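You operate a simulated robot arm through the tools that you are given. There is no shell and no other tool. Be economical: measure what you need, move in short steps, check, and stop when the job is done.

You are at the controls of a simulated robot arm. One attempt, no reset.

JOB
Warm the green plate in the warm chest at the heat on its label till its dot turns orange.
Fine: door shut while it warms; then switch off, put the plate back and shut the door.
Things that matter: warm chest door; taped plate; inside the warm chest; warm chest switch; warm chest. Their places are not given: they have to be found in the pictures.

It is judged by the outcome, as a careful person would: the job done as asked, and still so three seconds after it is handed in. It fails if anything else is knocked over, pushed out of place, dropped, spilled or broken.

ROBOT AND FRAMES
A 6-joint arm with a two-finger parallel gripper, fixed in place. Base frame: the origin is at the foot of the arm, x ahead of it, y to its left, z up; the work surface is at about z = 6. Readings come in mm, rad, newtons and seconds.
With the tool pointing down near the work surface it reaches from about 120 to 500 mm from the base axis. Its first joint turns from -1.257 to 1.257 rad. Payload 0.65 kg.
The TCP is the grasp point between the finger pads, 25 mm short of the fingertips. In the tool frame z runs along the fingers and y along their closing line. The gripper opens to 76 mm. The fingers are 18 mm wide and 10 mm thick; the gripper's body (36 by 78 mm) begins 45 mm behind the TCP.
Orientation is that of the tool frame in the base frame, as a unit quaternion [x, y, z, w]. With the fingers straight down and closing along the base's y, the tool's x points along the base's -x, its y along +y and its z along -z.

CONTROLS
- The arm moves only by the tool nudge_tool. Its argument "commands" is a list of rows, each a list of 7 numbers: the shift along the tool's x, y, z in units of 50 mm (1.0 is 50 mm), then the turn, a rotation vector about the tool's x, y, z in units of 5 degrees (1.0 is 5 degrees), then the finger opening in mm, from 0 to 76. In form: [[x, y, z, rx, ry, rz, hand], ...]. A call has 1 to 20 rows; each row shifts and turns the commanded pose from where the row before left it, along the tool's axes as they then stand. A call with a number of a shift or a turn outside -1 to 1 is refused whole. Rows are played at 5 a second. More than 50 mm and 0.15 rad between two rows, or a gripper value outside its range, and nothing of the call is played. A pose out of reach is approached as far as the arm can. The call stops where the force on the tool passes 50 N (or 10 N more than at its start, if that is more) or the arm is blocked; 0.2 s more then pass. Each finger travels about 108 mm/s and halts on what it meets, pressing with about 44 N; the grip force reading is that of the motor and also rises with nothing between the fingers. The clock runs only during rows and for 0.2 s after the last one: add rows that do not move to give the fingers time. It gives the time, the measured TCP pose, the force on the tool (base axes), the opening and the grip force at its end, in the units of the frame above (readings bear some noise).
- Cameras (640 x 400 px; columns grow to the right, rows downward): "scene" is fixed at [46.9, 262.5, 414.3]; the picture's right is [-0.86, -0.52, 0.00], its down [-0.25, 0.41, -0.88] and it looks along [0.45, -0.75, -0.48] (base axes); focal length 225 px, centre (320, 200). "wrist" rides on the gripper at [-28, 0, -45] in the tool frame; the picture's right is [0.00, -1.00, 0.00], its down [0.97, 0.00, -0.24] and it looks along [0.24, 0.00, 0.97] (tool axes); focal length 218 px, centre (320, 200).
- get_image(camera): a new picture of that camera. No time passes.
- pixel_to_xyz(camera, pixels): there is no depth. For up to 12 entries [column, row, z] of the newest picture of that camera ("zoom" is the newest enlarged one), the place [x, y] in the base frame at which the ray of that pixel passes the height z, good to about 2 mm. No time passes.
- zoom(camera, box): a new picture of the part [left, top, right, bottom] of that camera's present view, enlarged. No time passes.
- sign_off(): hands the job in; it is judged then, once.

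Go step by step. Measure first, check grasps and placings, and put right what went wrong. The budget is 80 turns and 54 pictures, counting those below and the enlarged ones. Unless the task says otherwise, let go and move clear before handing in, and close with one line.

The tools are called after "Emit:" as name(argument=value, ...) on one line, values as JSON. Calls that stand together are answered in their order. nudge_tool: Moves the arm, as the interface text tells. Its arguments: {"type":"object","properties":{"commands":{"type":"array","items":{"type":"array","items":{"type":"number"}}}},"required":["commands"]} The other tools are called the same way: get_image (camera) takes a picture; pixel_to_xyz (camera, pixels) gives the place at which the rays of pixels pass given heights; zoom (camera, box) takes an enlarged picture of a part of a camera's view; sign_off () hands the job in.

At the start:

```text
clock: 0.0
tool_pos: [218.7, -87.0, 330.5]
ee_rot: [0.001, 1.0, 0.0, 0.0]
force: [0.4, 1.1, -0.1]
gripper_width: 76.0
finger_force: 0.1
```

scene: 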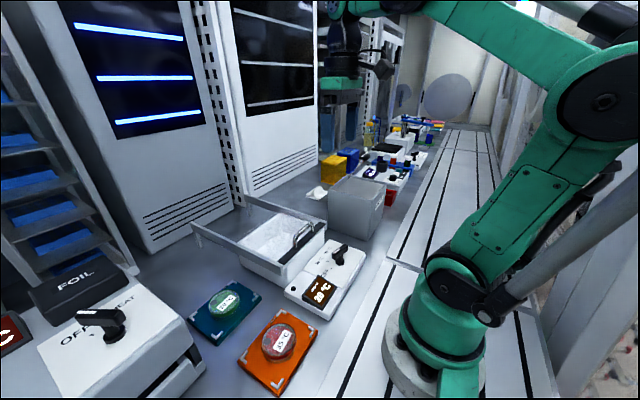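
wrist: 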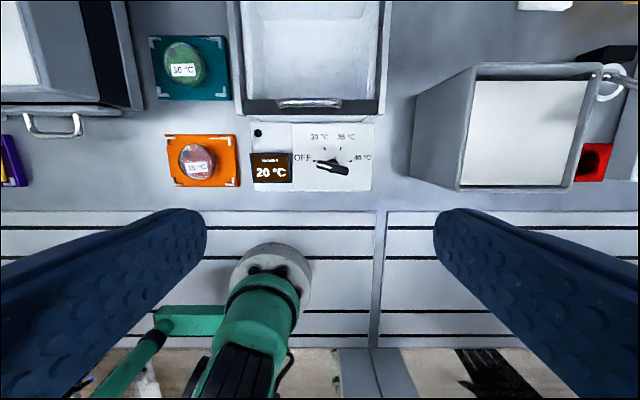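

The pictures show plates on teal (about 184,65) and orange (200,160) mats, a control box with a dial (330,165), and an open chest/drawer (310,60) behind it. I'll zoom in to read the details.

Emit:
zoom(camera="wrist", box=[130, 0, 400, 200])

Emit:
zoom(camera="scene", box=[180, 160, 400, 400])

Emit:
zoom(camera="scene", box=[0, 200, 240, 400])

```text
2.00 times, centred on (265, 100) of wrist
```

zoom: 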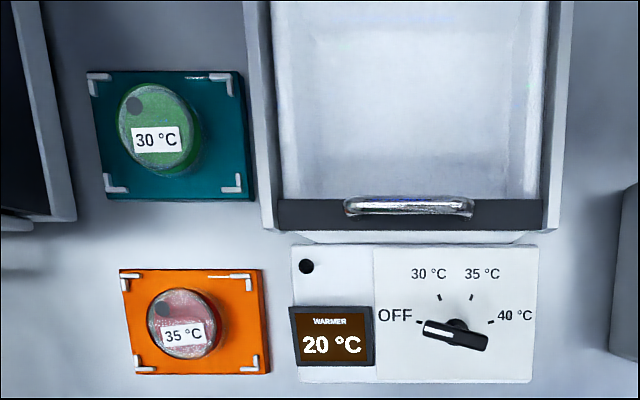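

```text
1.67 times, centred on (290, 280) of scene
```

zoom: 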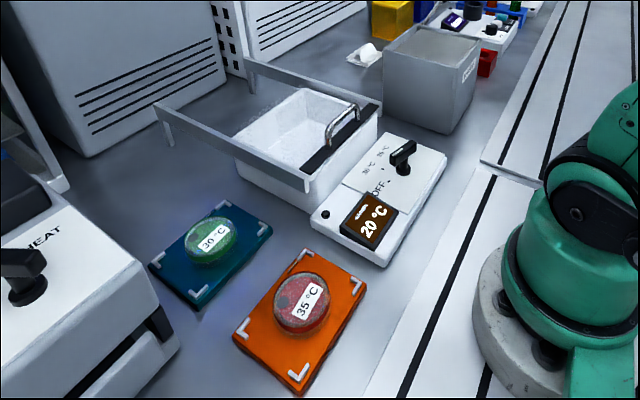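

```text
2.00 times, centred on (120, 300) of scene
```

zoom: 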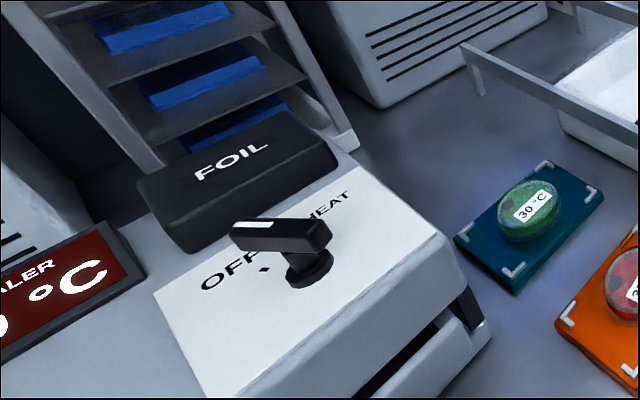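

The green plate reads 30 °C and the dial is at OFF. The bin may be under a sliding clear lid with a handle at its near end, so I'll measure, then move for a closer view.

Emit:
pixel_to_xyz(camera="wrist", pixels=[[184, 63, 20], [200, 161, 20], [310, 103, 80], [310, 103, 60], [330, 166, 60], [330, 166, 40], [240, 100, 60], [385, 100, 60], [250, 124, 30], [373, 190, 30]])

Emit:
pixel_to_xyz(camera="scene", pixels=[[303, 235, 80], [303, 235, 60], [340, 248, 60], [340, 248, 40], [195, 225, 60], [286, 270, 60], [195, 225, 80], [286, 270, 80], [225, 303, 20], [195, 243, 6]])

Emit:
nudge_tool(commands=[[-1, 0, 0, 0, 0, 0, 76], [-1, 0, 0, 0, 0, 0, 76], [-0.6, 0, 0, 0, 0, 0, 76], [0, 0, 0, 0, 0, 0, 76]])

Emit:
get_image(camera="wrist")

```text
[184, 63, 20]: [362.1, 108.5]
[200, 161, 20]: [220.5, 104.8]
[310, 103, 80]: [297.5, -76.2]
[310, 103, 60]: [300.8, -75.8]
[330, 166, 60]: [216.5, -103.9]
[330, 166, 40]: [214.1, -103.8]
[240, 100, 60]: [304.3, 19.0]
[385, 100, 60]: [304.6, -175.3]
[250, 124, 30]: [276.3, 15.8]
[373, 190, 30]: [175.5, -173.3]
```

```text
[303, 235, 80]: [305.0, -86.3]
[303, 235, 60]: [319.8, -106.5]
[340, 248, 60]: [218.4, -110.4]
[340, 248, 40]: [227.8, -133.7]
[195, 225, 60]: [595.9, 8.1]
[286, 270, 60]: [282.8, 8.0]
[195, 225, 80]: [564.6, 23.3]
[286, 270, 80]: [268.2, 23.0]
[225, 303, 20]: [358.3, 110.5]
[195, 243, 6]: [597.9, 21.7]
```

```text
clock: 1.0
tool_pos: [351.6, -85.7, 328.3]
ee_rot: [0.0, 1.0, 0.0, 0.0]
force: [-0.4, -0.8, -0.1]
gripper_width: 76.0
finger_force: 0.0
```

```text
48 pictures are left
```

wrist: 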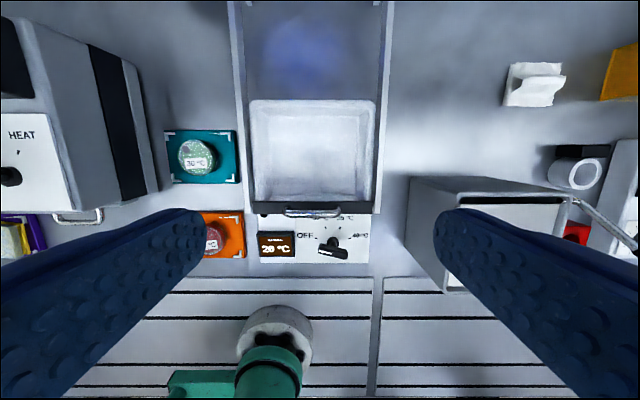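

Emit:
zoom(camera="wrist", box=[150, 80, 400, 270])

Emit:
zoom(camera="scene", box=[180, 180, 380, 305])

```text
2.11 times, centred on (275, 175) of wrist
```

zoom: 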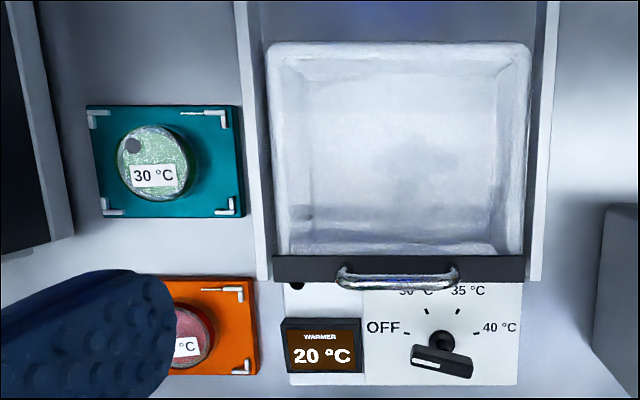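

```text
3.20 times, centred on (280, 242) of scene
```

zoom: 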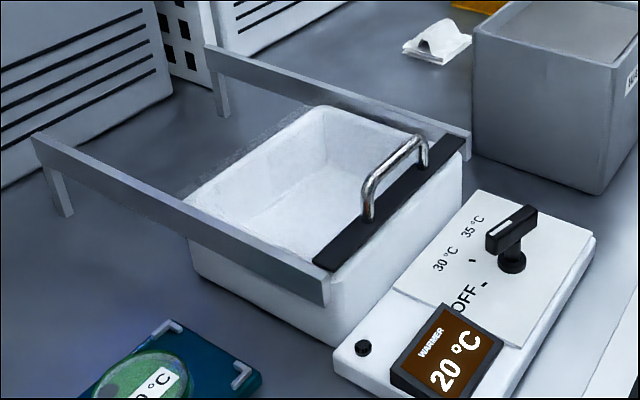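

The black bar with the handle sits at the near end of a clear sliding lid on rails: it is shut now and opens toward +x. I'll yaw the tool 90° so the fingers close along x across the handle (about x 297, y -76, z 90), then take a look.

Emit:
nudge_tool(commands=[[0, 0, 0, 0, 0, -1, 76], [0, 0, 0, 0, 0, -1, 76], [0, 0, 0, 0, 0, -1, 76], [0, 0, 0, 0, 0, -1, 76], [0, 0, 0, 0, 0, -1, 76], [0, 0, 0, 0, 0, -1, 76], [0, 0, 0, 0, 0, -1, 76], [0, 0, 0, 0, 0, -1, 76], [0, 0, 0, 0, 0, -1, 76], [0, 0, 0, 0, 0, -1, 76], [0, 0, 0, 0, 0, -1, 76], [0, 0, 0, 0, 0, -1, 76], [0, 0, 0, 0, 0, -1, 76], [0, 0, 0, 0, 0, -1, 76], [0, 0, 0, 0, 0, -1, 76], [0, 0, 0, 0, 0, -1, 76], [0, 0, 0, 0, 0, -1, 76], [0, 0, 0, 0, 0, -1, 76], [0, 0, 0, 0, 0, 0, 76]])

Emit:
nudge_tool(commands=[[0, 1, 0.8, 0, 0, 0, 76], [-0.19, 0.09, 0.8, 0, 0, 0, 76], [0, 0, 0.9, 0, 0, 0, 76], [0, 0, 0, 0, 0, 0, 76]])

Emit:
get_image(camera="wrist")

Emit:
get_image(camera="scene")

```text
clock: 5.0
tool_pos: [348.6, -88.0, 330.4]
ee_rot: [0.708, -0.706, 0.0, 0.0]
force: [-0.5, -0.1, 0.3]
gripper_width: 76.2
finger_force: 0.1
```

```text
refused: row 1 steps farther than a row can; nothing moved
```

```text
45 pictures are left
```

wrist: 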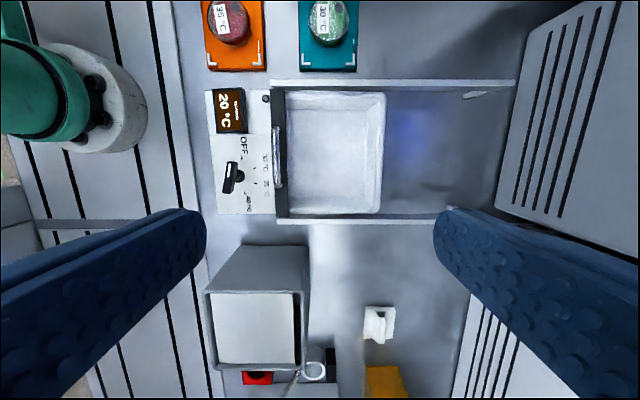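

```text
44 pictures are left
```

scene: 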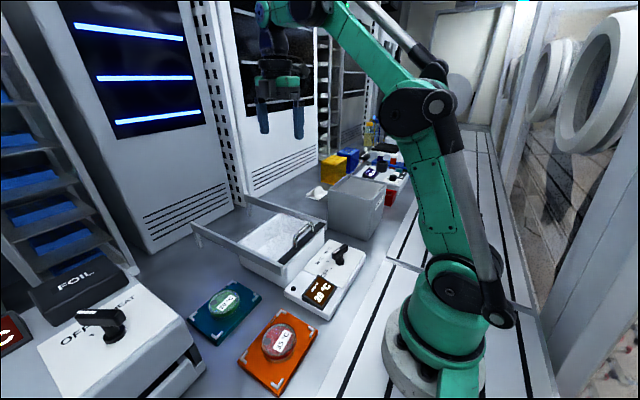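

The rows were too long and were refused; the yaw itself went fine. I'll descend toward the handle in smaller rows.

Emit:
nudge_tool(commands=[[0, 0.52, 0.7, 0, 0, 0, 76], [-0.22, 0.52, 0.7, 0, 0, 0, 76], [0, 0, 0.9, 0, 0, 0, 76], [0, 0, 0.8, 0, 0, 0, 76], [0, 0, 0, 0, 0, 0, 76]])

Emit:
get_image(camera="wrist")

Emit:
pixel_to_xyz(camera="wrist", pixels=[[320, 200, 90]])

```text
clock: 6.2
tool_pos: [301.4, -79.3, 172.8]
ee_rot: [0.707, -0.707, 0.0, 0.0]
force: [-0.2, -0.6, 1.2]
gripper_width: 76.1
finger_force: 0.1
```

```text
43 pictures are left
```

wrist: 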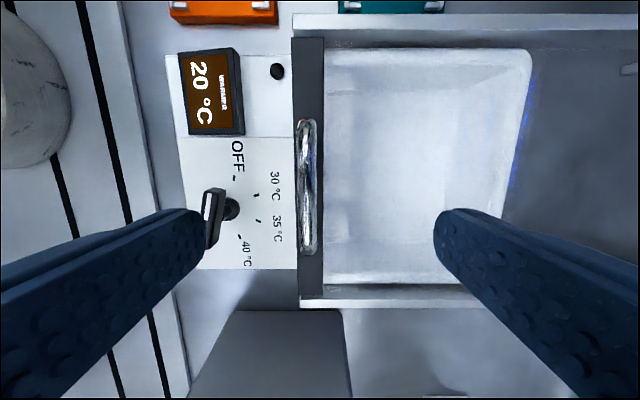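

```text
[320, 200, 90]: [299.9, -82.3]
```

The handle sits at columns 300–315, about x 292, y -75. I'll centre on it and lower to TCP z about 103 with the fingers open.

Emit:
nudge_tool(commands=[[-0.08, 0.18, 0, 0, 0, 0, 76], [0, 0, 0.7, 0, 0, 0, 76], [0, 0, 0.68, 0, 0, 0, 76], [0, 0, 0, 0, 0, 0, 76]])

Emit:
get_image(camera="wrist")

Emit:
zoom(camera="scene", box=[200, 160, 400, 285])

```text
clock: 7.2
tool_pos: [288.8, -75.4, 106.0]
ee_rot: [0.708, -0.707, -0.001, 0.0]
force: [0.8, -0.2, 0.3]
gripper_width: 75.8
finger_force: 0.0
```

```text
42 pictures are left
```

wrist: 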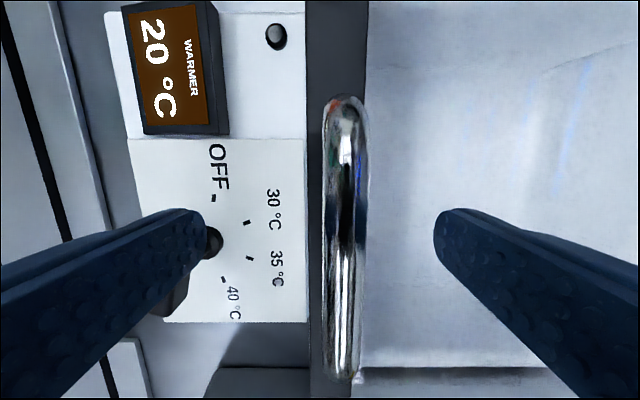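

```text
3.20 times, centred on (300, 222) of scene
```

zoom: 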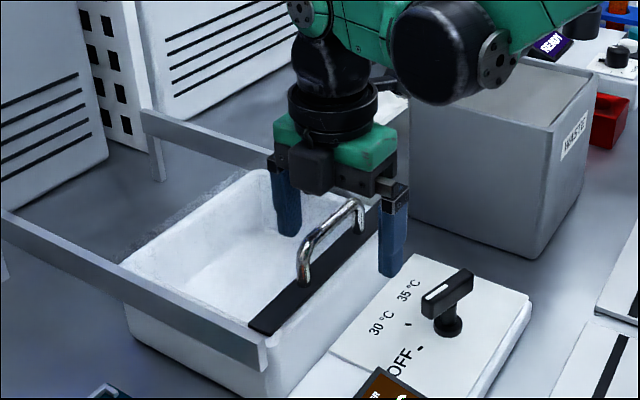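

The handle (column 345) is at about x 295, z 90. I'll shift 6 mm toward +x, lower 6 mm, and close on it.

Emit:
nudge_tool(commands=[[0.05, -0.12, 0.12, 0, 0, 0, 76], [0, 0, 0, 0, 0, 0, 30], [0, 0, 0, 0, 0, 0, 5], [0, 0, 0, 0, 0, 0, 5], [0, 0, 0, 0, 0, 0, 5]])

```text
clock: 8.4
tool_pos: [293.1, -76.1, 99.1]
ee_rot: [0.707, -0.707, 0.0, 0.0]
force: [1.1, -1.0, -11.2]
gripper_width: 18.9
finger_force: 37.1
```

The fingers have something 19 mm wide between them. I'll try sliding slowly toward +x.

Emit:
nudge_tool(commands=[[0, -0.2, 0, 0, 0, 0, 5], [0, -0.2, 0, 0, 0, 0, 5], [0, -0.2, 0, 0, 0, 0, 5], [0, 0, 0, 0, 0, 0, 5]])

Emit:
zoom(camera="scene", box=[180, 160, 380, 285])

```text
clock: 9.4
tool_pos: [323.8, -76.8, 99.9]
ee_rot: [0.707, -0.707, 0.0, -0.001]
force: [1.4, -13.1, 20.2]
gripper_width: 18.8
finger_force: 36.9
```

```text
3.20 times, centred on (280, 222) of scene
```

zoom: 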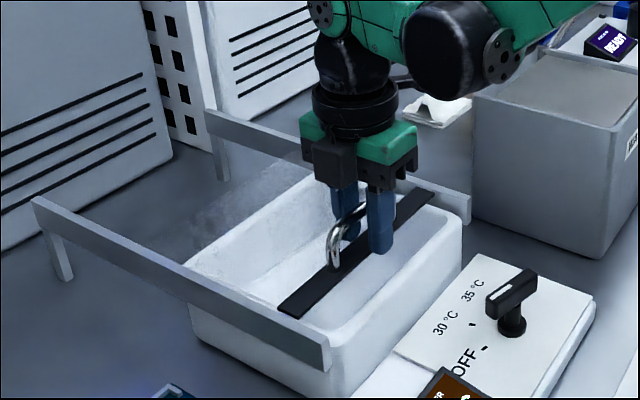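

The lid slides with the handle. I'll carry on to about x 448.

Emit:
nudge_tool(commands=[[0, -0.3, 0, 0, 0, 0, 5], [0, -0.3, 0, 0, 0, 0, 5], [0, -0.3, 0, 0, 0, 0, 5], [0, -0.3, 0, 0, 0, 0, 5], [0, -0.3, 0, 0, 0, 0, 5], [0, -0.3, 0, 0, 0, 0, 5], [0, -0.3, 0, 0, 0, 0, 5], [0, -0.3, 0, 0, 0, 0, 5], [0, -0.1, 0, 0, 0, 0, 5], [0, 0, 0, 0, 0, 0, 5]])

Emit:
zoom(camera="scene", box=[180, 160, 380, 285])

```text
clock: 11.2
tool_pos: [434.5, -75.6, 101.7]
ee_rot: [0.708, -0.706, -0.011, 0.007]
force: [-23.5, 3.8, -5.7]
gripper_width: 9.6
finger_force: 30.6
stopped in row 8: the force on the tool passed its limit (the readings are from after the stop); the commanded pose is now the measured one
```

```text
3.20 times, centred on (280, 222) of scene
```

zoom: 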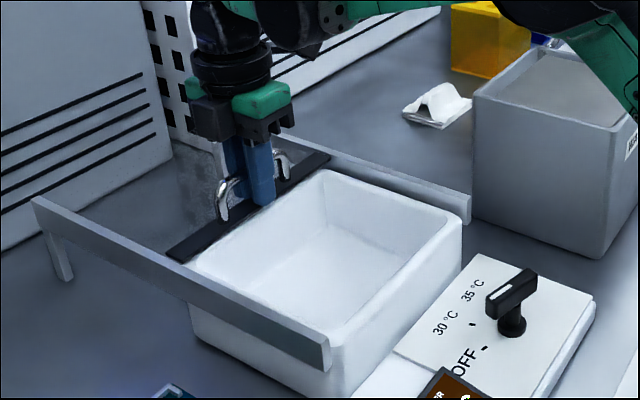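

The lid has hit its end stop, past the back of the bin, so it's fully open. I'll release, rise, and rotate the yaw back while moving toward the plate.

Emit:
nudge_tool(commands=[[0, 0, 0, 0, 0, 0, 60], [0, 0, 0, 0, 0, 0, 60], [0, 0, -0.8, 0, 0, 0, 60], [0, 0, -0.8, 0, 0, 0, 60], [0, 0, -0.6, 0, 0, 0, 76], [-0.9, 0.4, 0, 0, 0, 0, 76], [-0.9, 0.4, 0, 0, 0, 0, 76], [-0.9, 0.3, 0, 0, 0, 0, 76], [-0.9, 0.3, 0, 0, 0, 0, 76], [0, 0, 0, 0, 0, 0, 76]])

Emit:
get_image(camera="wrist")

Emit:
pixel_to_xyz(camera="wrist", pixels=[[320, 200, 20]])

Emit:
zoom(camera="scene", box=[180, 185, 380, 310])

```text
clock: 13.4
tool_pos: [363.2, 103.4, 210.1]
ee_rot: [0.708, -0.706, -0.01, 0.006]
force: [0.5, -0.7, 0.0]
gripper_width: 76.1
finger_force: 0.0
```

```text
38 pictures are left
```

wrist: 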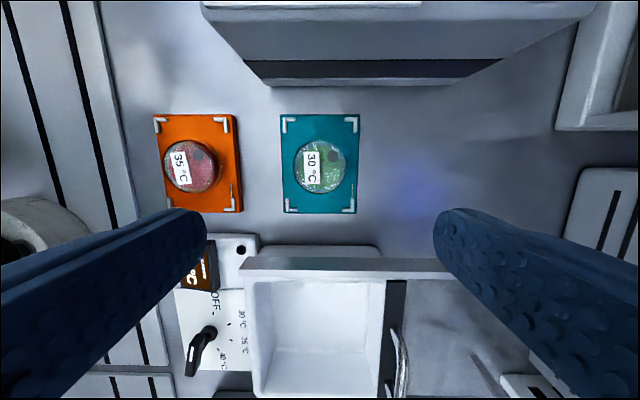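

```text
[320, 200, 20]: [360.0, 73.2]
```

```text
3.20 times, centred on (280, 248) of scene
```

zoom: 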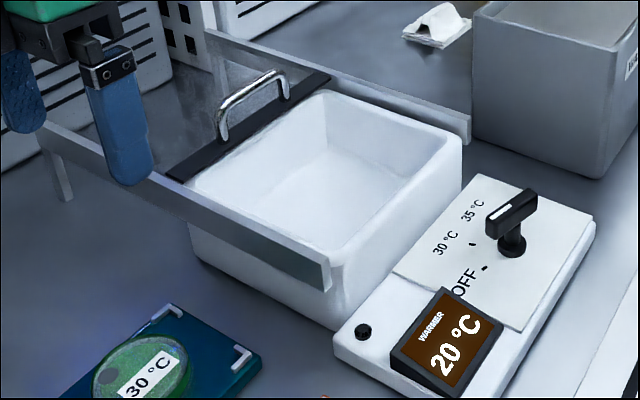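

The plate is centred near pixel (320,165), with its dot at (334,156). I'll level the small tilt and measure the plate and the bin.

Emit:
pixel_to_xyz(camera="wrist", pixels=[[320, 166, 22], [282, 115, 12], [358, 115, 12], [358, 212, 12], [282, 212, 12], [255, 282, 70], [385, 282, 70], [270, 355, 20], [295, 166, 22], [345, 166, 22]])

Emit:
nudge_tool(commands=[[-0.1, 0, 0.7, 0.26, 0.06, 0, 76], [0, 0, 0.7, 0, 0, 0, 76], [0, 0, 0.6, 0, 0, 0, 76], [0, 0, 0, 0, 0, 0, 76]])

Emit:
get_image(camera="wrist")

Emit:
pixel_to_xyz(camera="wrist", pixels=[[320, 200, 20], [320, 150, 20], [370, 150, 20]])

```text
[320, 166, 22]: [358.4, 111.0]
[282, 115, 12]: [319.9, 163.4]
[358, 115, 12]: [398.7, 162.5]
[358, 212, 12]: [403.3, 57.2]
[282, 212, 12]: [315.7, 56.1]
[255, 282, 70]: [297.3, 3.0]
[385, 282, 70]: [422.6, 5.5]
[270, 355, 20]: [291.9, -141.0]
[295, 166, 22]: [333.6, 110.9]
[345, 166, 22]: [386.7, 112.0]
```

```text
clock: 14.4
tool_pos: [367.7, 107.9, 113.8]
ee_rot: [0.708, -0.707, 0.0, 0.0]
force: [-0.1, 0.4, 0.3]
gripper_width: 76.1
finger_force: 0.1
```

```text
36 pictures are left
```

wrist: 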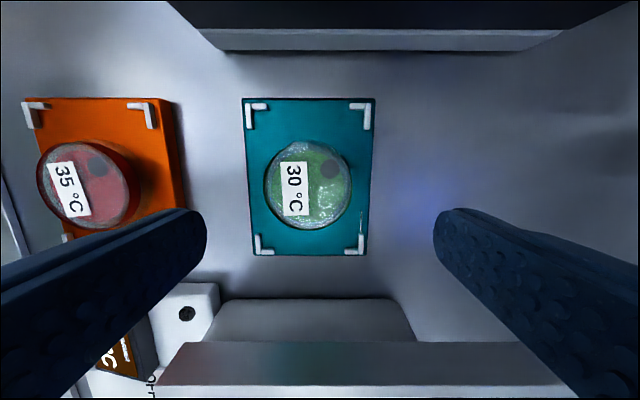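

```text
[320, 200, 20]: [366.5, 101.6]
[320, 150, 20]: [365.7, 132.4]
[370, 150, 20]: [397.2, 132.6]
```

The plate centre is at about (358.5, 110) with a diameter of about 54 mm. I'll centre on it and descend to TCP z 47.

Emit:
nudge_tool(commands=[[-0.04, 0.16, 0.45, 0, 0, 0, 76], [0, 0, 0.45, 0, 0, 0, 76], [0, 0, 0.44, 0, 0, 0, 76], [0, 0, 0, 0, 0, 0, 76]])

Emit:
get_image(camera="wrist")

Emit:
zoom(camera="scene", box=[160, 240, 320, 340])

```text
clock: 15.4
tool_pos: [358.0, 109.4, 46.7]
ee_rot: [0.708, -0.706, 0.001, -0.001]
force: [0.2, -0.5, 0.9]
gripper_width: 75.9
finger_force: 0.1
```

```text
35 pictures are left
```

wrist: 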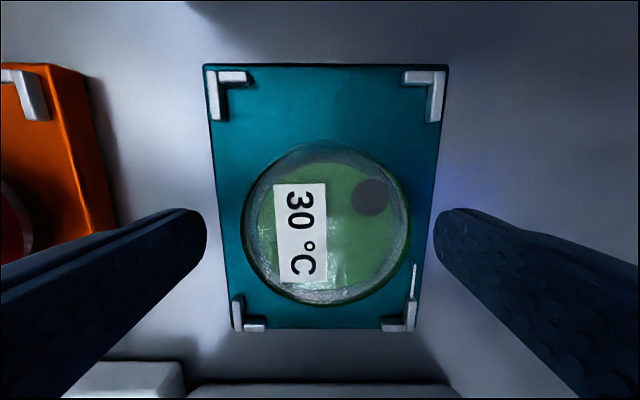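

```text
4.00 times, centred on (240, 290) of scene
```

zoom: 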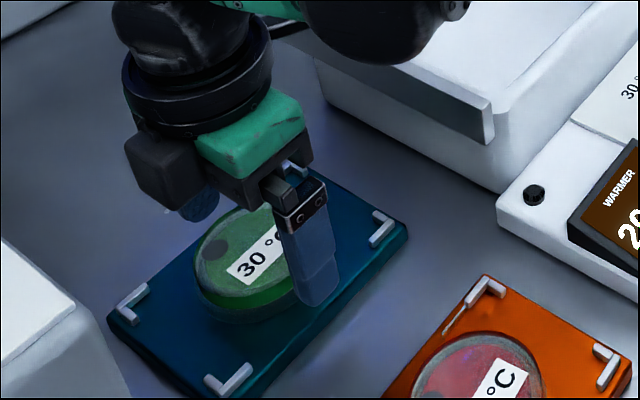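

The plate sits between the fingers, centred. I'll lower another 5 mm and close on it.

Emit:
nudge_tool(commands=[[0, 0, 0.1, 0, 0, 0, 76], [0, 0, 0, 0, 0, 0, 60], [0, 0, 0, 0, 0, 0, 45], [0, 0, 0, 0, 0, 0, 45], [0, 0, 0, 0, 0, 0, 45]])

```text
clock: 16.6
tool_pos: [358.3, 109.6, 41.2]
ee_rot: [0.708, -0.706, 0.0, -0.001]
force: [0.7, -0.2, 0.1]
gripper_width: 53.1
finger_force: 43.9
```

The grip is firm at 53 mm. I'll lift clear of the rails and carry it over the bin centre (about 360, -77).

Emit:
nudge_tool(commands=[[0, 0, -0.6, 0, 0, 0, 45], [0, 0, -0.7, 0, 0, 0, 45], [0, 0, -0.9, 0, 0, 0, 45], [0, 0, -0.4, 0, 0, 0, 45], [0.7, 0, 0, 0, 0, 0, 45], [0.75, 0, 0, 0, 0, 0, 45], [0.75, 0, 0, 0, 0, 0, 45], [0.75, 0, 0, 0, 0, 0, 45], [0.77, 0, 0, 0, 0, 0, 45], [0, 0, 0, 0, 0, 0, 45]])

Emit:
get_image(camera="wrist")

Emit:
zoom(camera="scene", box=[180, 160, 380, 285])

```text
clock: 18.8
tool_pos: [360.1, -73.7, 173.0]
ee_rot: [0.708, -0.707, 0.001, -0.001]
force: [-0.1, 0.6, -0.8]
gripper_width: 53.3
finger_force: 43.9
```

```text
33 pictures are left
```

wrist: 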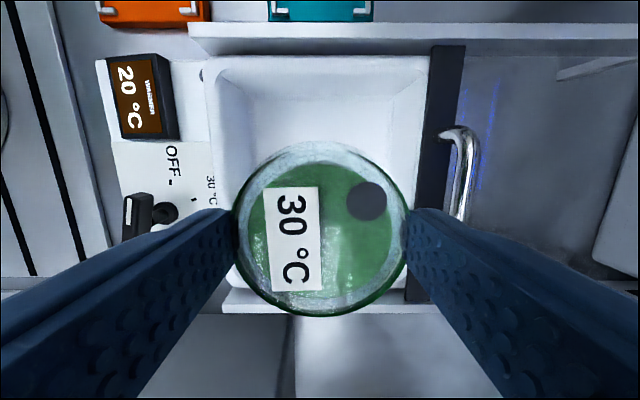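

```text
3.20 times, centred on (280, 222) of scene
```

zoom: 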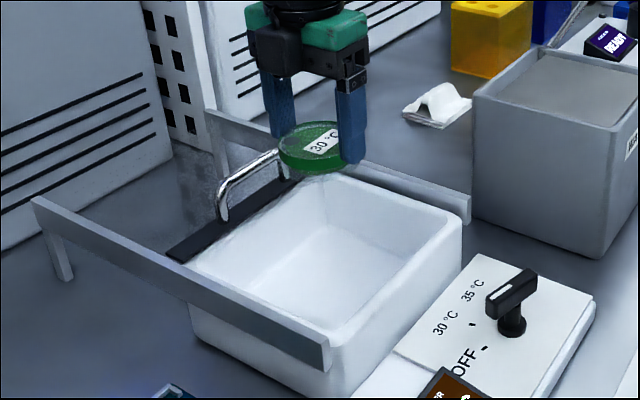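

The plate is over the bin centre. I'll lower to TCP z about 62, then go in small steps watching the force.

Emit:
nudge_tool(commands=[[0.04, 0, 0.7, 0, 0, 0, 45], [0, 0, 0.7, 0, 0, 0, 45], [0, 0, 0.6, 0, 0, 0, 45], [0, 0, 0.2, 0, 0, 0, 45], [0, 0, 0, 0, 0, 0, 45]])

Emit:
zoom(camera="scene", box=[200, 180, 360, 280])

```text
clock: 20.0
tool_pos: [359.7, -73.3, 61.3]
ee_rot: [0.708, -0.707, 0.0, 0.0]
force: [0.3, 0.3, -0.5]
gripper_width: 53.3
finger_force: 44.2
```

```text
4.00 times, centred on (280, 230) of scene
```

zoom: 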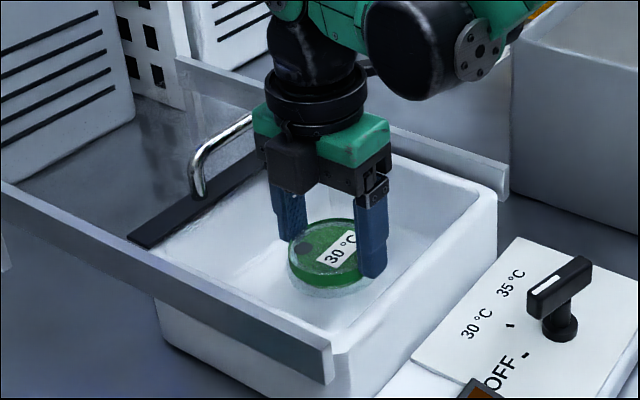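

It's still above the floor with no contact force. I'll lower in small rows.

Emit:
nudge_tool(commands=[[0, 0, 0.1, 0, 0, 0, 45], [0, 0, 0.08, 0, 0, 0, 45], [0, 0, 0.04, 0, 0, 0, 45], [0, 0, 0, 0, 0, 0, 45]])

Emit:
zoom(camera="scene", box=[200, 180, 360, 280])

```text
clock: 21.0
tool_pos: [357.2, -75.7, 51.6]
ee_rot: [0.708, -0.706, 0.001, -0.001]
force: [-0.3, 0.2, -0.3]
gripper_width: 53.2
finger_force: 43.6
```

```text
4.00 times, centred on (280, 230) of scene
```

zoom: 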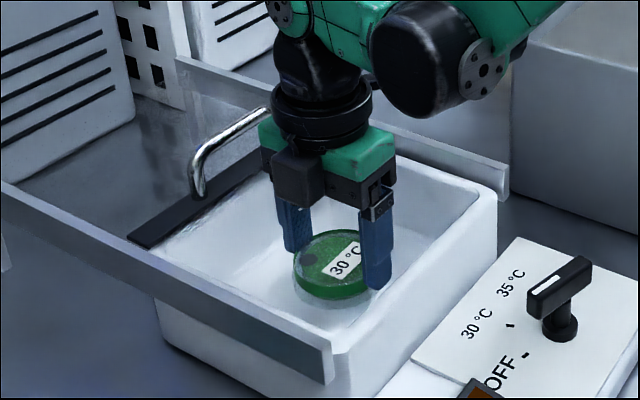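

No contact yet at 51.6. I'll keep going in small rows.

Emit:
nudge_tool(commands=[[0, 0, 0.06, 0, 0, 0, 45], [0, 0, 0.04, 0, 0, 0, 45], [0, 0, 0, 0, 0, 0, 45]])

Emit:
nudge_tool(commands=[[0, 0, 0.05, 0, 0, 0, 45], [0, 0, 0, 0, 0, 0, 45]])

```text
clock: 21.8
tool_pos: [359.7, -76.3, 46.2]
ee_rot: [0.708, -0.706, 0.0, 0.0]
force: [-0.3, -0.3, 0.0]
gripper_width: 53.3
finger_force: 44.0
```

```text
clock: 22.4
tool_pos: [358.3, -77.3, 44.2]
ee_rot: [0.709, -0.706, 0.0, 0.0]
force: [-0.1, -0.2, 0.3]
gripper_width: 53.1
finger_force: 44.2
```

Emit:
nudge_tool(commands=[[0, 0, 0.05, 0, 0, 0, 45], [0, 0, 0, 0, 0, 0, 45]])

Emit:
nudge_tool(commands=[[0, 0, 0.04, 0, 0, 0, 45], [0, 0, 0, 0, 0, 0, 45]])

Emit:
zoom(camera="scene", box=[220, 200, 340, 275])

```text
clock: 23.0
tool_pos: [359.6, -75.7, 41.1]
ee_rot: [0.708, -0.707, 0.0, -0.001]
force: [-0.5, 1.1, 0.3]
gripper_width: 53.1
finger_force: 44.3
```

```text
clock: 23.6
tool_pos: [357.5, -76.4, 40.5]
ee_rot: [0.708, -0.706, 0.001, -0.002]
force: [1.6, 0.7, 30.1]
gripper_width: 52.9
finger_force: 44.0
```

```text
5.33 times, centred on (280, 238) of scene
```

zoom: 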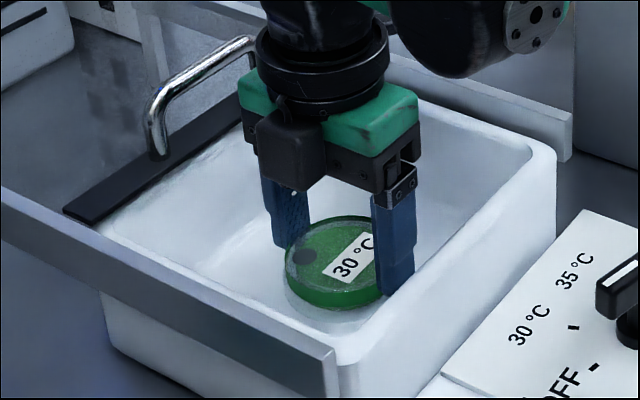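

Contact shows 30 N at 40.5, so the plate is on the floor. I'll release, rise, and move above the handle.

Emit:
nudge_tool(commands=[[0, 0, -0.03, 0, 0, 0, 58], [0, 0, 0, 0, 0, 0, 66], [0, 0, -0.5, 0, 0, 0, 66], [0, 0, -0.7, 0, 0, 0, 66], [0, 0, -0.9, 0, 0, 0, 60], [0, -0.8, -0.1, 0, 0, 0, 60], [0, -0.7, 0, 0, 0, 0, 60], [0, 0, 0, 0, 0, 0, 60]])

Emit:
get_image(camera="wrist")

Emit:
pixel_to_xyz(camera="wrist", pixels=[[320, 200, 90], [340, 200, 90]])

```text
clock: 25.4
tool_pos: [434.2, -75.2, 149.7]
ee_rot: [0.708, -0.706, 0.001, -0.001]
force: [-0.9, -0.5, -0.8]
gripper_width: 59.8
finger_force: 0.1
```

```text
28 pictures are left
```

wrist: 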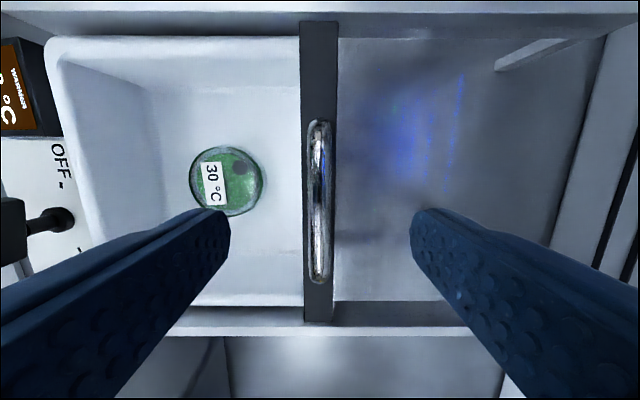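

```text
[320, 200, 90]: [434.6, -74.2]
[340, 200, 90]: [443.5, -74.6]
```

The plate rests in the bin, and the handle is at column 320, x 434.6. I'll lower, grip it, and slide the lid shut toward x 293.

Emit:
nudge_tool(commands=[[0, 0, 0.5, 0, 0, 0, 60], [0, 0, 0.46, 0, 0, 0, 60], [0, 0, 0, 0, 0, 0, 20], [0, 0, 0, 0, 0, 0, 5], [0, 0, 0, 0, 0, 0, 5], [0, 0, 0, 0, 0, 0, 5]])

Emit:
nudge_tool(commands=[[0, 0.3, 0, 0, 0, 0, 5], [0, 0.3, 0, 0, 0, 0, 5], [0, 0.3, 0, 0, 0, 0, 5], [0, 0.3, 0, 0, 0, 0, 5], [0, 0.3, 0, 0, 0, 0, 5], [0, 0.3, 0, 0, 0, 0, 5], [0, 0.3, 0, 0, 0, 0, 5], [0, 0.3, 0, 0, 0, 0, 5], [0, 0.2, 0, 0, 0, 0, 5], [0, 0.1, 0, 0, 0, 0, 5], [0, 0.1, 0, 0, 0, 0, 5], [0, 0, 0, 0, 0, 0, 5]])

Emit:
zoom(camera="scene", box=[180, 180, 380, 305])

```text
clock: 26.8
tool_pos: [432.0, -75.8, 102.9]
ee_rot: [0.708, -0.706, 0.0, -0.001]
force: [-1.7, -0.8, -10.8]
gripper_width: 9.4
finger_force: 31.0
```

```text
clock: 29.4
tool_pos: [294.1, -76.0, 102.0]
ee_rot: [0.708, -0.706, 0.002, -0.002]
force: [14.1, 19.4, 5.9]
gripper_width: 9.7
finger_force: 31.1
```

```text
3.20 times, centred on (280, 242) of scene
```

zoom: 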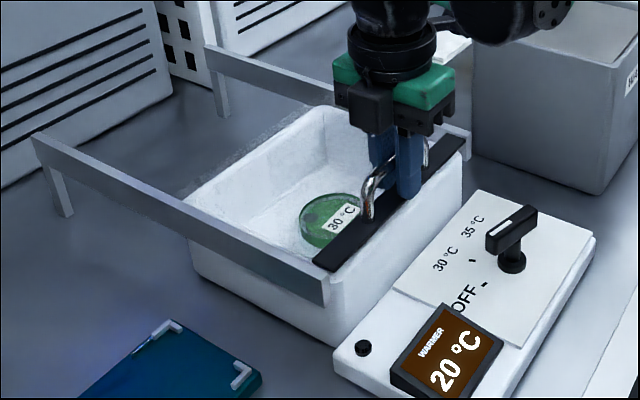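

The lid is back at its start spot and pressing on its stop (14 N), so it's shut. I'll release, rise, and move above the dial, about (214, -106), turning +16.6° to line up with the lever.

Emit:
nudge_tool(commands=[[0, 0, 0, 0, 0, 0, 40], [0, 0, 0, 0, 0, 0, 60], [0, 0, -0.9, 0, 0, 0, 60], [0, 0.8, -0.3, 0, 0, 0, 60], [0.6, 0.7, 0, 0, 0, 0, 60], [0, 0.1, 0, 0, 0, 1, 60], [0, 0, 0, 0, 0, 1, 60], [0, 0, 0, 0, 0, 1, 60], [0, 0, 0, 0, 0, 0.3, 60], [0, 0, 0, 0, 0, 0, 60]])

Emit:
get_image(camera="wrist")

Emit:
pixel_to_xyz(camera="wrist", pixels=[[320, 200, 65], [320, 250, 65], [270, 200, 65]])

Emit:
zoom(camera="scene", box=[250, 190, 410, 290])

```text
clock: 31.6
tool_pos: [213.5, -106.0, 162.5]
ee_rot: [-0.599, 0.801, -0.001, 0.0]
force: [-0.3, 0.0, -0.9]
gripper_width: 60.0
finger_force: 0.0
```

```text
26 pictures are left
```

wrist: 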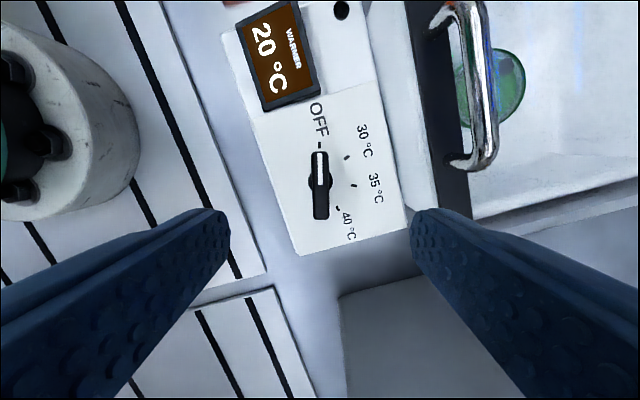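

```text
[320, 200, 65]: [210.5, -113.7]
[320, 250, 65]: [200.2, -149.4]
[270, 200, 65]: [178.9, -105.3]
```

```text
4.00 times, centred on (330, 240) of scene
```

zoom: 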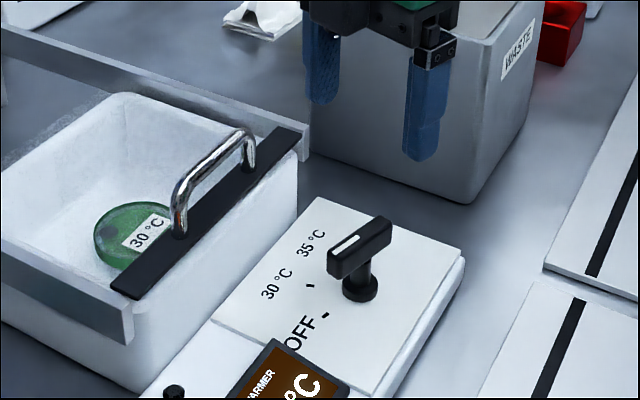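

The lever is lined up with the picture columns, centred at (320,185), pointing at OFF. I'll lower to TCP z about 73 and close.

Emit:
nudge_tool(commands=[[-0.05, 0, 0.7, 0, 0, 0, 60], [0, 0, 0.7, 0, 0, 0, 60], [0, 0, 0.38, 0, 0, 0, 60], [0, 0, 0, 0, 0, 0, 60]])

Emit:
get_image(camera="wrist")

Emit:
zoom(camera="scene", box=[270, 200, 390, 275])

```text
clock: 32.6
tool_pos: [214.4, -104.3, 74.3]
ee_rot: [-0.6, 0.8, 0.0, 0.0]
force: [-0.2, 0.6, 1.1]
gripper_width: 60.0
finger_force: 0.1
```

```text
24 pictures are left
```

wrist: 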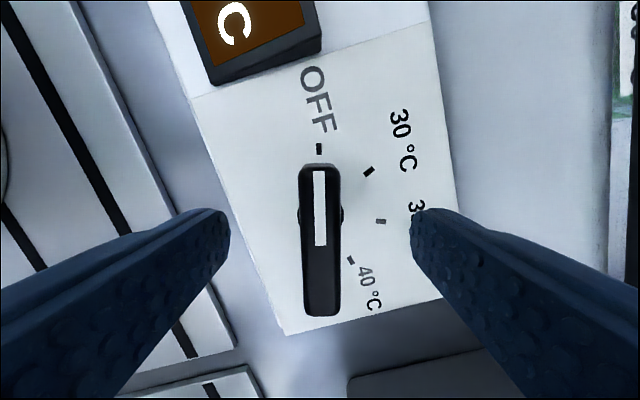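

```text
5.33 times, centred on (330, 238) of scene
```

zoom: 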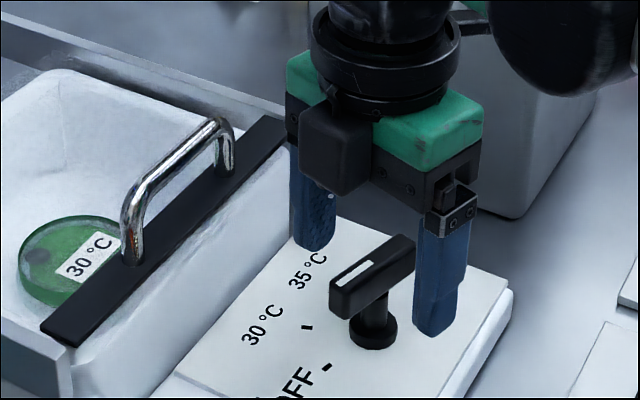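

The fingers straddle the lever with the pivot about 2 mm off, and the 30 °C tick is about 50° clockwise. I'll grip it and turn +50° about the tool z.

Emit:
nudge_tool(commands=[[-0.05, 0, 0, 0, 0, 0, 30], [0, 0, 0, 0, 0, 0, 8], [0, 0, 0, 0, 0, 0, 5], [0, 0, 0, 0, 0, 0, 5]])

Emit:
nudge_tool(commands=[[0, 0, 0, 0, 0, 1, 5], [0, 0, 0, 0, 0, 1, 5], [0, 0, 0, 0, 0, 1, 5], [0, 0, 0, 0, 0, 1, 5], [0, 0, 0, 0, 0, 1, 5], [0, 0, 0, 0, 0, 1, 5], [0, 0, 0, 0, 0, 1, 5], [0, 0, 0, 0, 0, 1, 5], [0, 0, 0, 0, 0, 1, 5], [0, 0, 0, 0, 0, 1, 5], [0, 0, 0, 0, 0, 0, 5]])

Emit:
get_image(camera="wrist")

Emit:
zoom(camera="scene", box=[220, 200, 380, 300])

```text
clock: 33.6
tool_pos: [214.6, -102.7, 73.0]
ee_rot: [-0.599, 0.801, -0.002, 0.001]
force: [9.4, -6.1, -0.7]
gripper_width: 13.6
finger_force: 6.0
```

```text
clock: 36.0
tool_pos: [215.7, -102.3, 72.6]
ee_rot: [-0.203, 0.979, -0.001, 0.001]
force: [15.5, -17.6, -0.4]
gripper_width: 22.6
finger_force: 10.5
```

```text
22 pictures are left
```

wrist: 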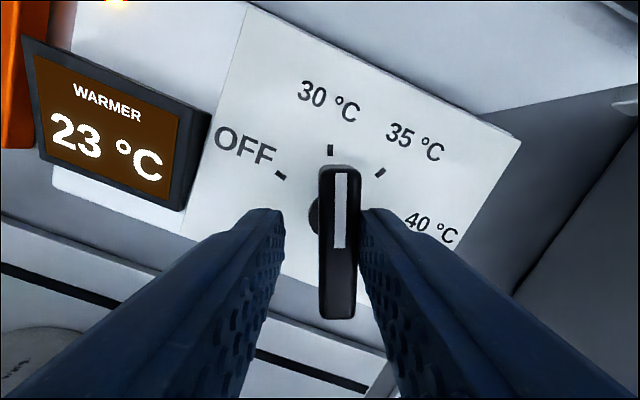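

```text
4.00 times, centred on (300, 250) of scene
```

zoom: 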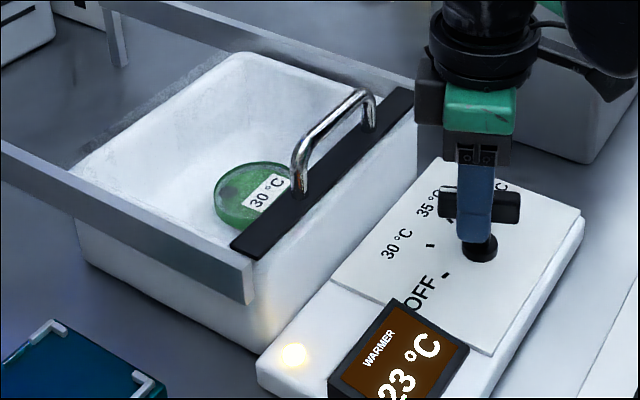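

The lamp is lit and the display reads 23 °C, with the lever pointing at the 30 tick. I'll open the fingers in place and wait, checking the display and the dot.

Emit:
nudge_tool(commands=[[0, 0, 0, 0, 0, 0, 60], [0, 0, 0, 0, 0, 0, 60], [0, 0, 0, 0, 0, 0, 60], [0, 0, 0, 0, 0, 0, 60], [0, 0, 0, 0, 0, 0, 60], [0, 0, 0, 0, 0, 0, 60], [0, 0, 0, 0, 0, 0, 60], [0, 0, 0, 0, 0, 0, 60], [0, 0, 0, 0, 0, 0, 60], [0, 0, 0, 0, 0, 0, 60]])

Emit:
zoom(camera="scene", box=[220, 210, 380, 310])

```text
clock: 38.2
tool_pos: [216.3, -100.6, 73.3]
ee_rot: [-0.205, 0.979, -0.001, 0.001]
force: [0.1, -0.3, 0.3]
gripper_width: 60.2
finger_force: 0.1
```

```text
4.00 times, centred on (300, 260) of scene
```

zoom: 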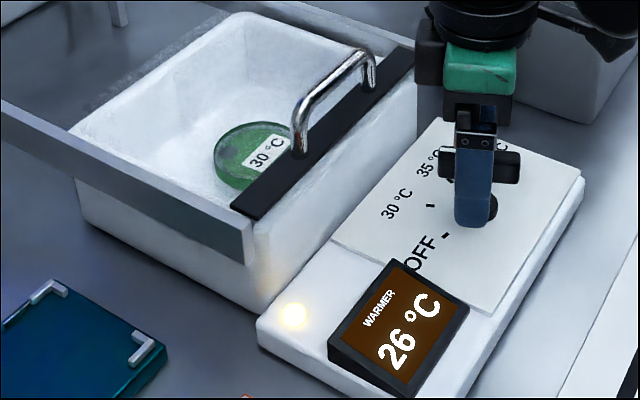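

It reads 26 °C and the dot is still dark. I'll wait another 4 s.

Emit:
nudge_tool(commands=[[0, 0, 0, 0, 0, 0, 60], [0, 0, 0, 0, 0, 0, 60], [0, 0, 0, 0, 0, 0, 60], [0, 0, 0, 0, 0, 0, 60], [0, 0, 0, 0, 0, 0, 60], [0, 0, 0, 0, 0, 0, 60], [0, 0, 0, 0, 0, 0, 60], [0, 0, 0, 0, 0, 0, 60], [0, 0, 0, 0, 0, 0, 60], [0, 0, 0, 0, 0, 0, 60], [0, 0, 0, 0, 0, 0, 60], [0, 0, 0, 0, 0, 0, 60], [0, 0, 0, 0, 0, 0, 60], [0, 0, 0, 0, 0, 0, 60], [0, 0, 0, 0, 0, 0, 60], [0, 0, 0, 0, 0, 0, 60], [0, 0, 0, 0, 0, 0, 60], [0, 0, 0, 0, 0, 0, 60], [0, 0, 0, 0, 0, 0, 60], [0, 0, 0, 0, 0, 0, 60]])

Emit:
zoom(camera="scene", box=[220, 210, 380, 310])

```text
clock: 42.4
tool_pos: [216.0, -100.8, 73.8]
ee_rot: [-0.205, 0.979, 0.001, 0.002]
force: [1.6, -0.6, 0.1]
gripper_width: 59.8
finger_force: 0.0
```

```text
4.00 times, centred on (300, 260) of scene
```

zoom: 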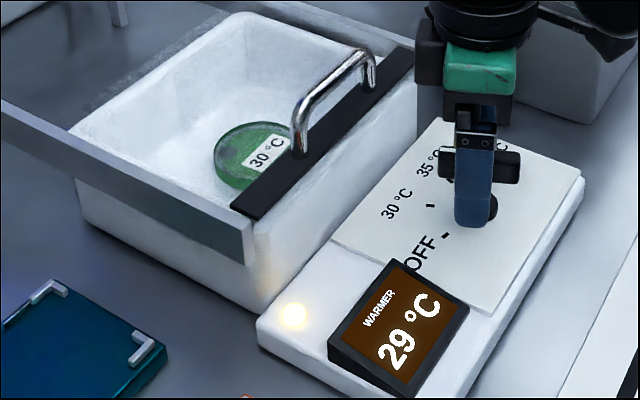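

It reads 29 °C and the dot is still grey, so I'll wait more.

Emit:
nudge_tool(commands=[[0, 0, 0, 0, 0, 0, 60], [0, 0, 0, 0, 0, 0, 60], [0, 0, 0, 0, 0, 0, 60], [0, 0, 0, 0, 0, 0, 60], [0, 0, 0, 0, 0, 0, 60], [0, 0, 0, 0, 0, 0, 60], [0, 0, 0, 0, 0, 0, 60], [0, 0, 0, 0, 0, 0, 60], [0, 0, 0, 0, 0, 0, 60], [0, 0, 0, 0, 0, 0, 60], [0, 0, 0, 0, 0, 0, 60], [0, 0, 0, 0, 0, 0, 60], [0, 0, 0, 0, 0, 0, 60], [0, 0, 0, 0, 0, 0, 60], [0, 0, 0, 0, 0, 0, 60], [0, 0, 0, 0, 0, 0, 60], [0, 0, 0, 0, 0, 0, 60], [0, 0, 0, 0, 0, 0, 60], [0, 0, 0, 0, 0, 0, 60], [0, 0, 0, 0, 0, 0, 60]])

Emit:
zoom(camera="scene", box=[220, 210, 380, 310])

```text
clock: 46.6
tool_pos: [214.4, -99.8, 73.0]
ee_rot: [-0.204, 0.979, 0.0, 0.001]
force: [0.6, 0.2, 0.1]
gripper_width: 60.2
finger_force: 0.1
```

```text
4.00 times, centred on (300, 260) of scene
```

zoom: 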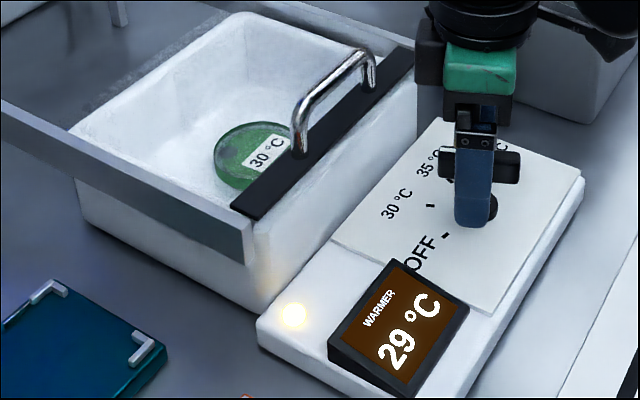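

The display is settling near 30 °C and the dot is unchanged. I'll wait 8 s more.

Emit:
nudge_tool(commands=[[0, 0, 0, 0, 0, 0, 60], [0, 0, 0, 0, 0, 0, 60], [0, 0, 0, 0, 0, 0, 60], [0, 0, 0, 0, 0, 0, 60], [0, 0, 0, 0, 0, 0, 60], [0, 0, 0, 0, 0, 0, 60], [0, 0, 0, 0, 0, 0, 60], [0, 0, 0, 0, 0, 0, 60], [0, 0, 0, 0, 0, 0, 60], [0, 0, 0, 0, 0, 0, 60], [0, 0, 0, 0, 0, 0, 60], [0, 0, 0, 0, 0, 0, 60], [0, 0, 0, 0, 0, 0, 60], [0, 0, 0, 0, 0, 0, 60], [0, 0, 0, 0, 0, 0, 60], [0, 0, 0, 0, 0, 0, 60], [0, 0, 0, 0, 0, 0, 60], [0, 0, 0, 0, 0, 0, 60], [0, 0, 0, 0, 0, 0, 60], [0, 0, 0, 0, 0, 0, 60]])

Emit:
nudge_tool(commands=[[0, 0, 0, 0, 0, 0, 60], [0, 0, 0, 0, 0, 0, 60], [0, 0, 0, 0, 0, 0, 60], [0, 0, 0, 0, 0, 0, 60], [0, 0, 0, 0, 0, 0, 60], [0, 0, 0, 0, 0, 0, 60], [0, 0, 0, 0, 0, 0, 60], [0, 0, 0, 0, 0, 0, 60], [0, 0, 0, 0, 0, 0, 60], [0, 0, 0, 0, 0, 0, 60], [0, 0, 0, 0, 0, 0, 60], [0, 0, 0, 0, 0, 0, 60], [0, 0, 0, 0, 0, 0, 60], [0, 0, 0, 0, 0, 0, 60], [0, 0, 0, 0, 0, 0, 60], [0, 0, 0, 0, 0, 0, 60], [0, 0, 0, 0, 0, 0, 60], [0, 0, 0, 0, 0, 0, 60], [0, 0, 0, 0, 0, 0, 60], [0, 0, 0, 0, 0, 0, 60]])

Emit:
zoom(camera="scene", box=[220, 210, 380, 310])

```text
clock: 50.8
tool_pos: [215.8, -100.3, 72.0]
ee_rot: [-0.205, 0.979, 0.0, 0.001]
force: [-0.4, 0.0, -0.4]
gripper_width: 60.2
finger_force: 0.1
```

```text
clock: 55.0
tool_pos: [215.2, -101.4, 73.5]
ee_rot: [-0.205, 0.979, 0.001, 0.001]
force: [0.3, -1.0, -0.2]
gripper_width: 60.1
finger_force: 0.0
```

```text
4.00 times, centred on (300, 260) of scene
```

zoom: 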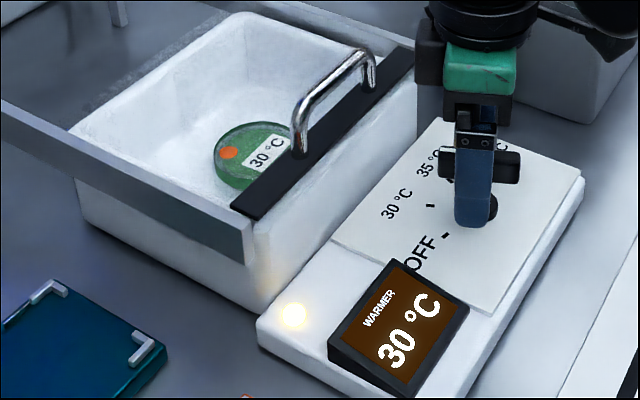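

The dot is orange at 30 °C, so now I switch off: grip the lever and turn it back.

Emit:
nudge_tool(commands=[[0, 0, 0, 0, 0, 0, 30], [0, 0, 0, 0, 0, 0, 8], [0, 0, 0, 0, 0, 0, 5], [0, 0, 0, 0, 0, -1, 5], [0, 0, 0, 0, 0, -1, 5], [0, 0, 0, 0, 0, -1, 5], [0, 0, 0, 0, 0, -1, 5], [0, 0, 0, 0, 0, -1, 5], [0, 0, 0, 0, 0, -1, 5], [0, 0, 0, 0, 0, -1, 5], [0, 0, 0, 0, 0, -1, 5], [0, 0, 0, 0, 0, -1, 5], [0, 0, 0, 0, 0, -1, 5], [0, 0, 0, 0, 0, -0.4, 5], [0, 0, 0, 0, 0, 0, 5]])

Emit:
get_image(camera="wrist")

Emit:
zoom(camera="scene", box=[220, 210, 380, 310])

```text
clock: 58.2
tool_pos: [215.1, -101.7, 74.1]
ee_rot: [-0.614, 0.789, 0.0, 0.002]
force: [11.2, 0.7, -1.1]
gripper_width: 12.6
finger_force: 5.2
```

```text
16 pictures are left
```

wrist: 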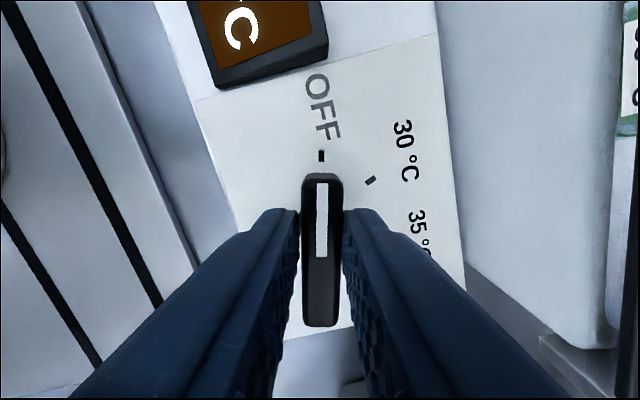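

```text
4.00 times, centred on (300, 260) of scene
```

zoom: 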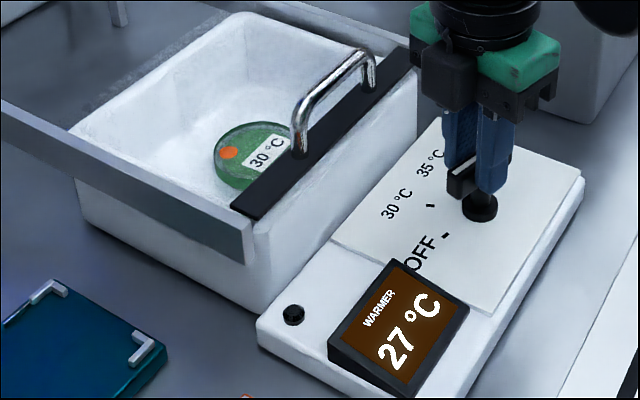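

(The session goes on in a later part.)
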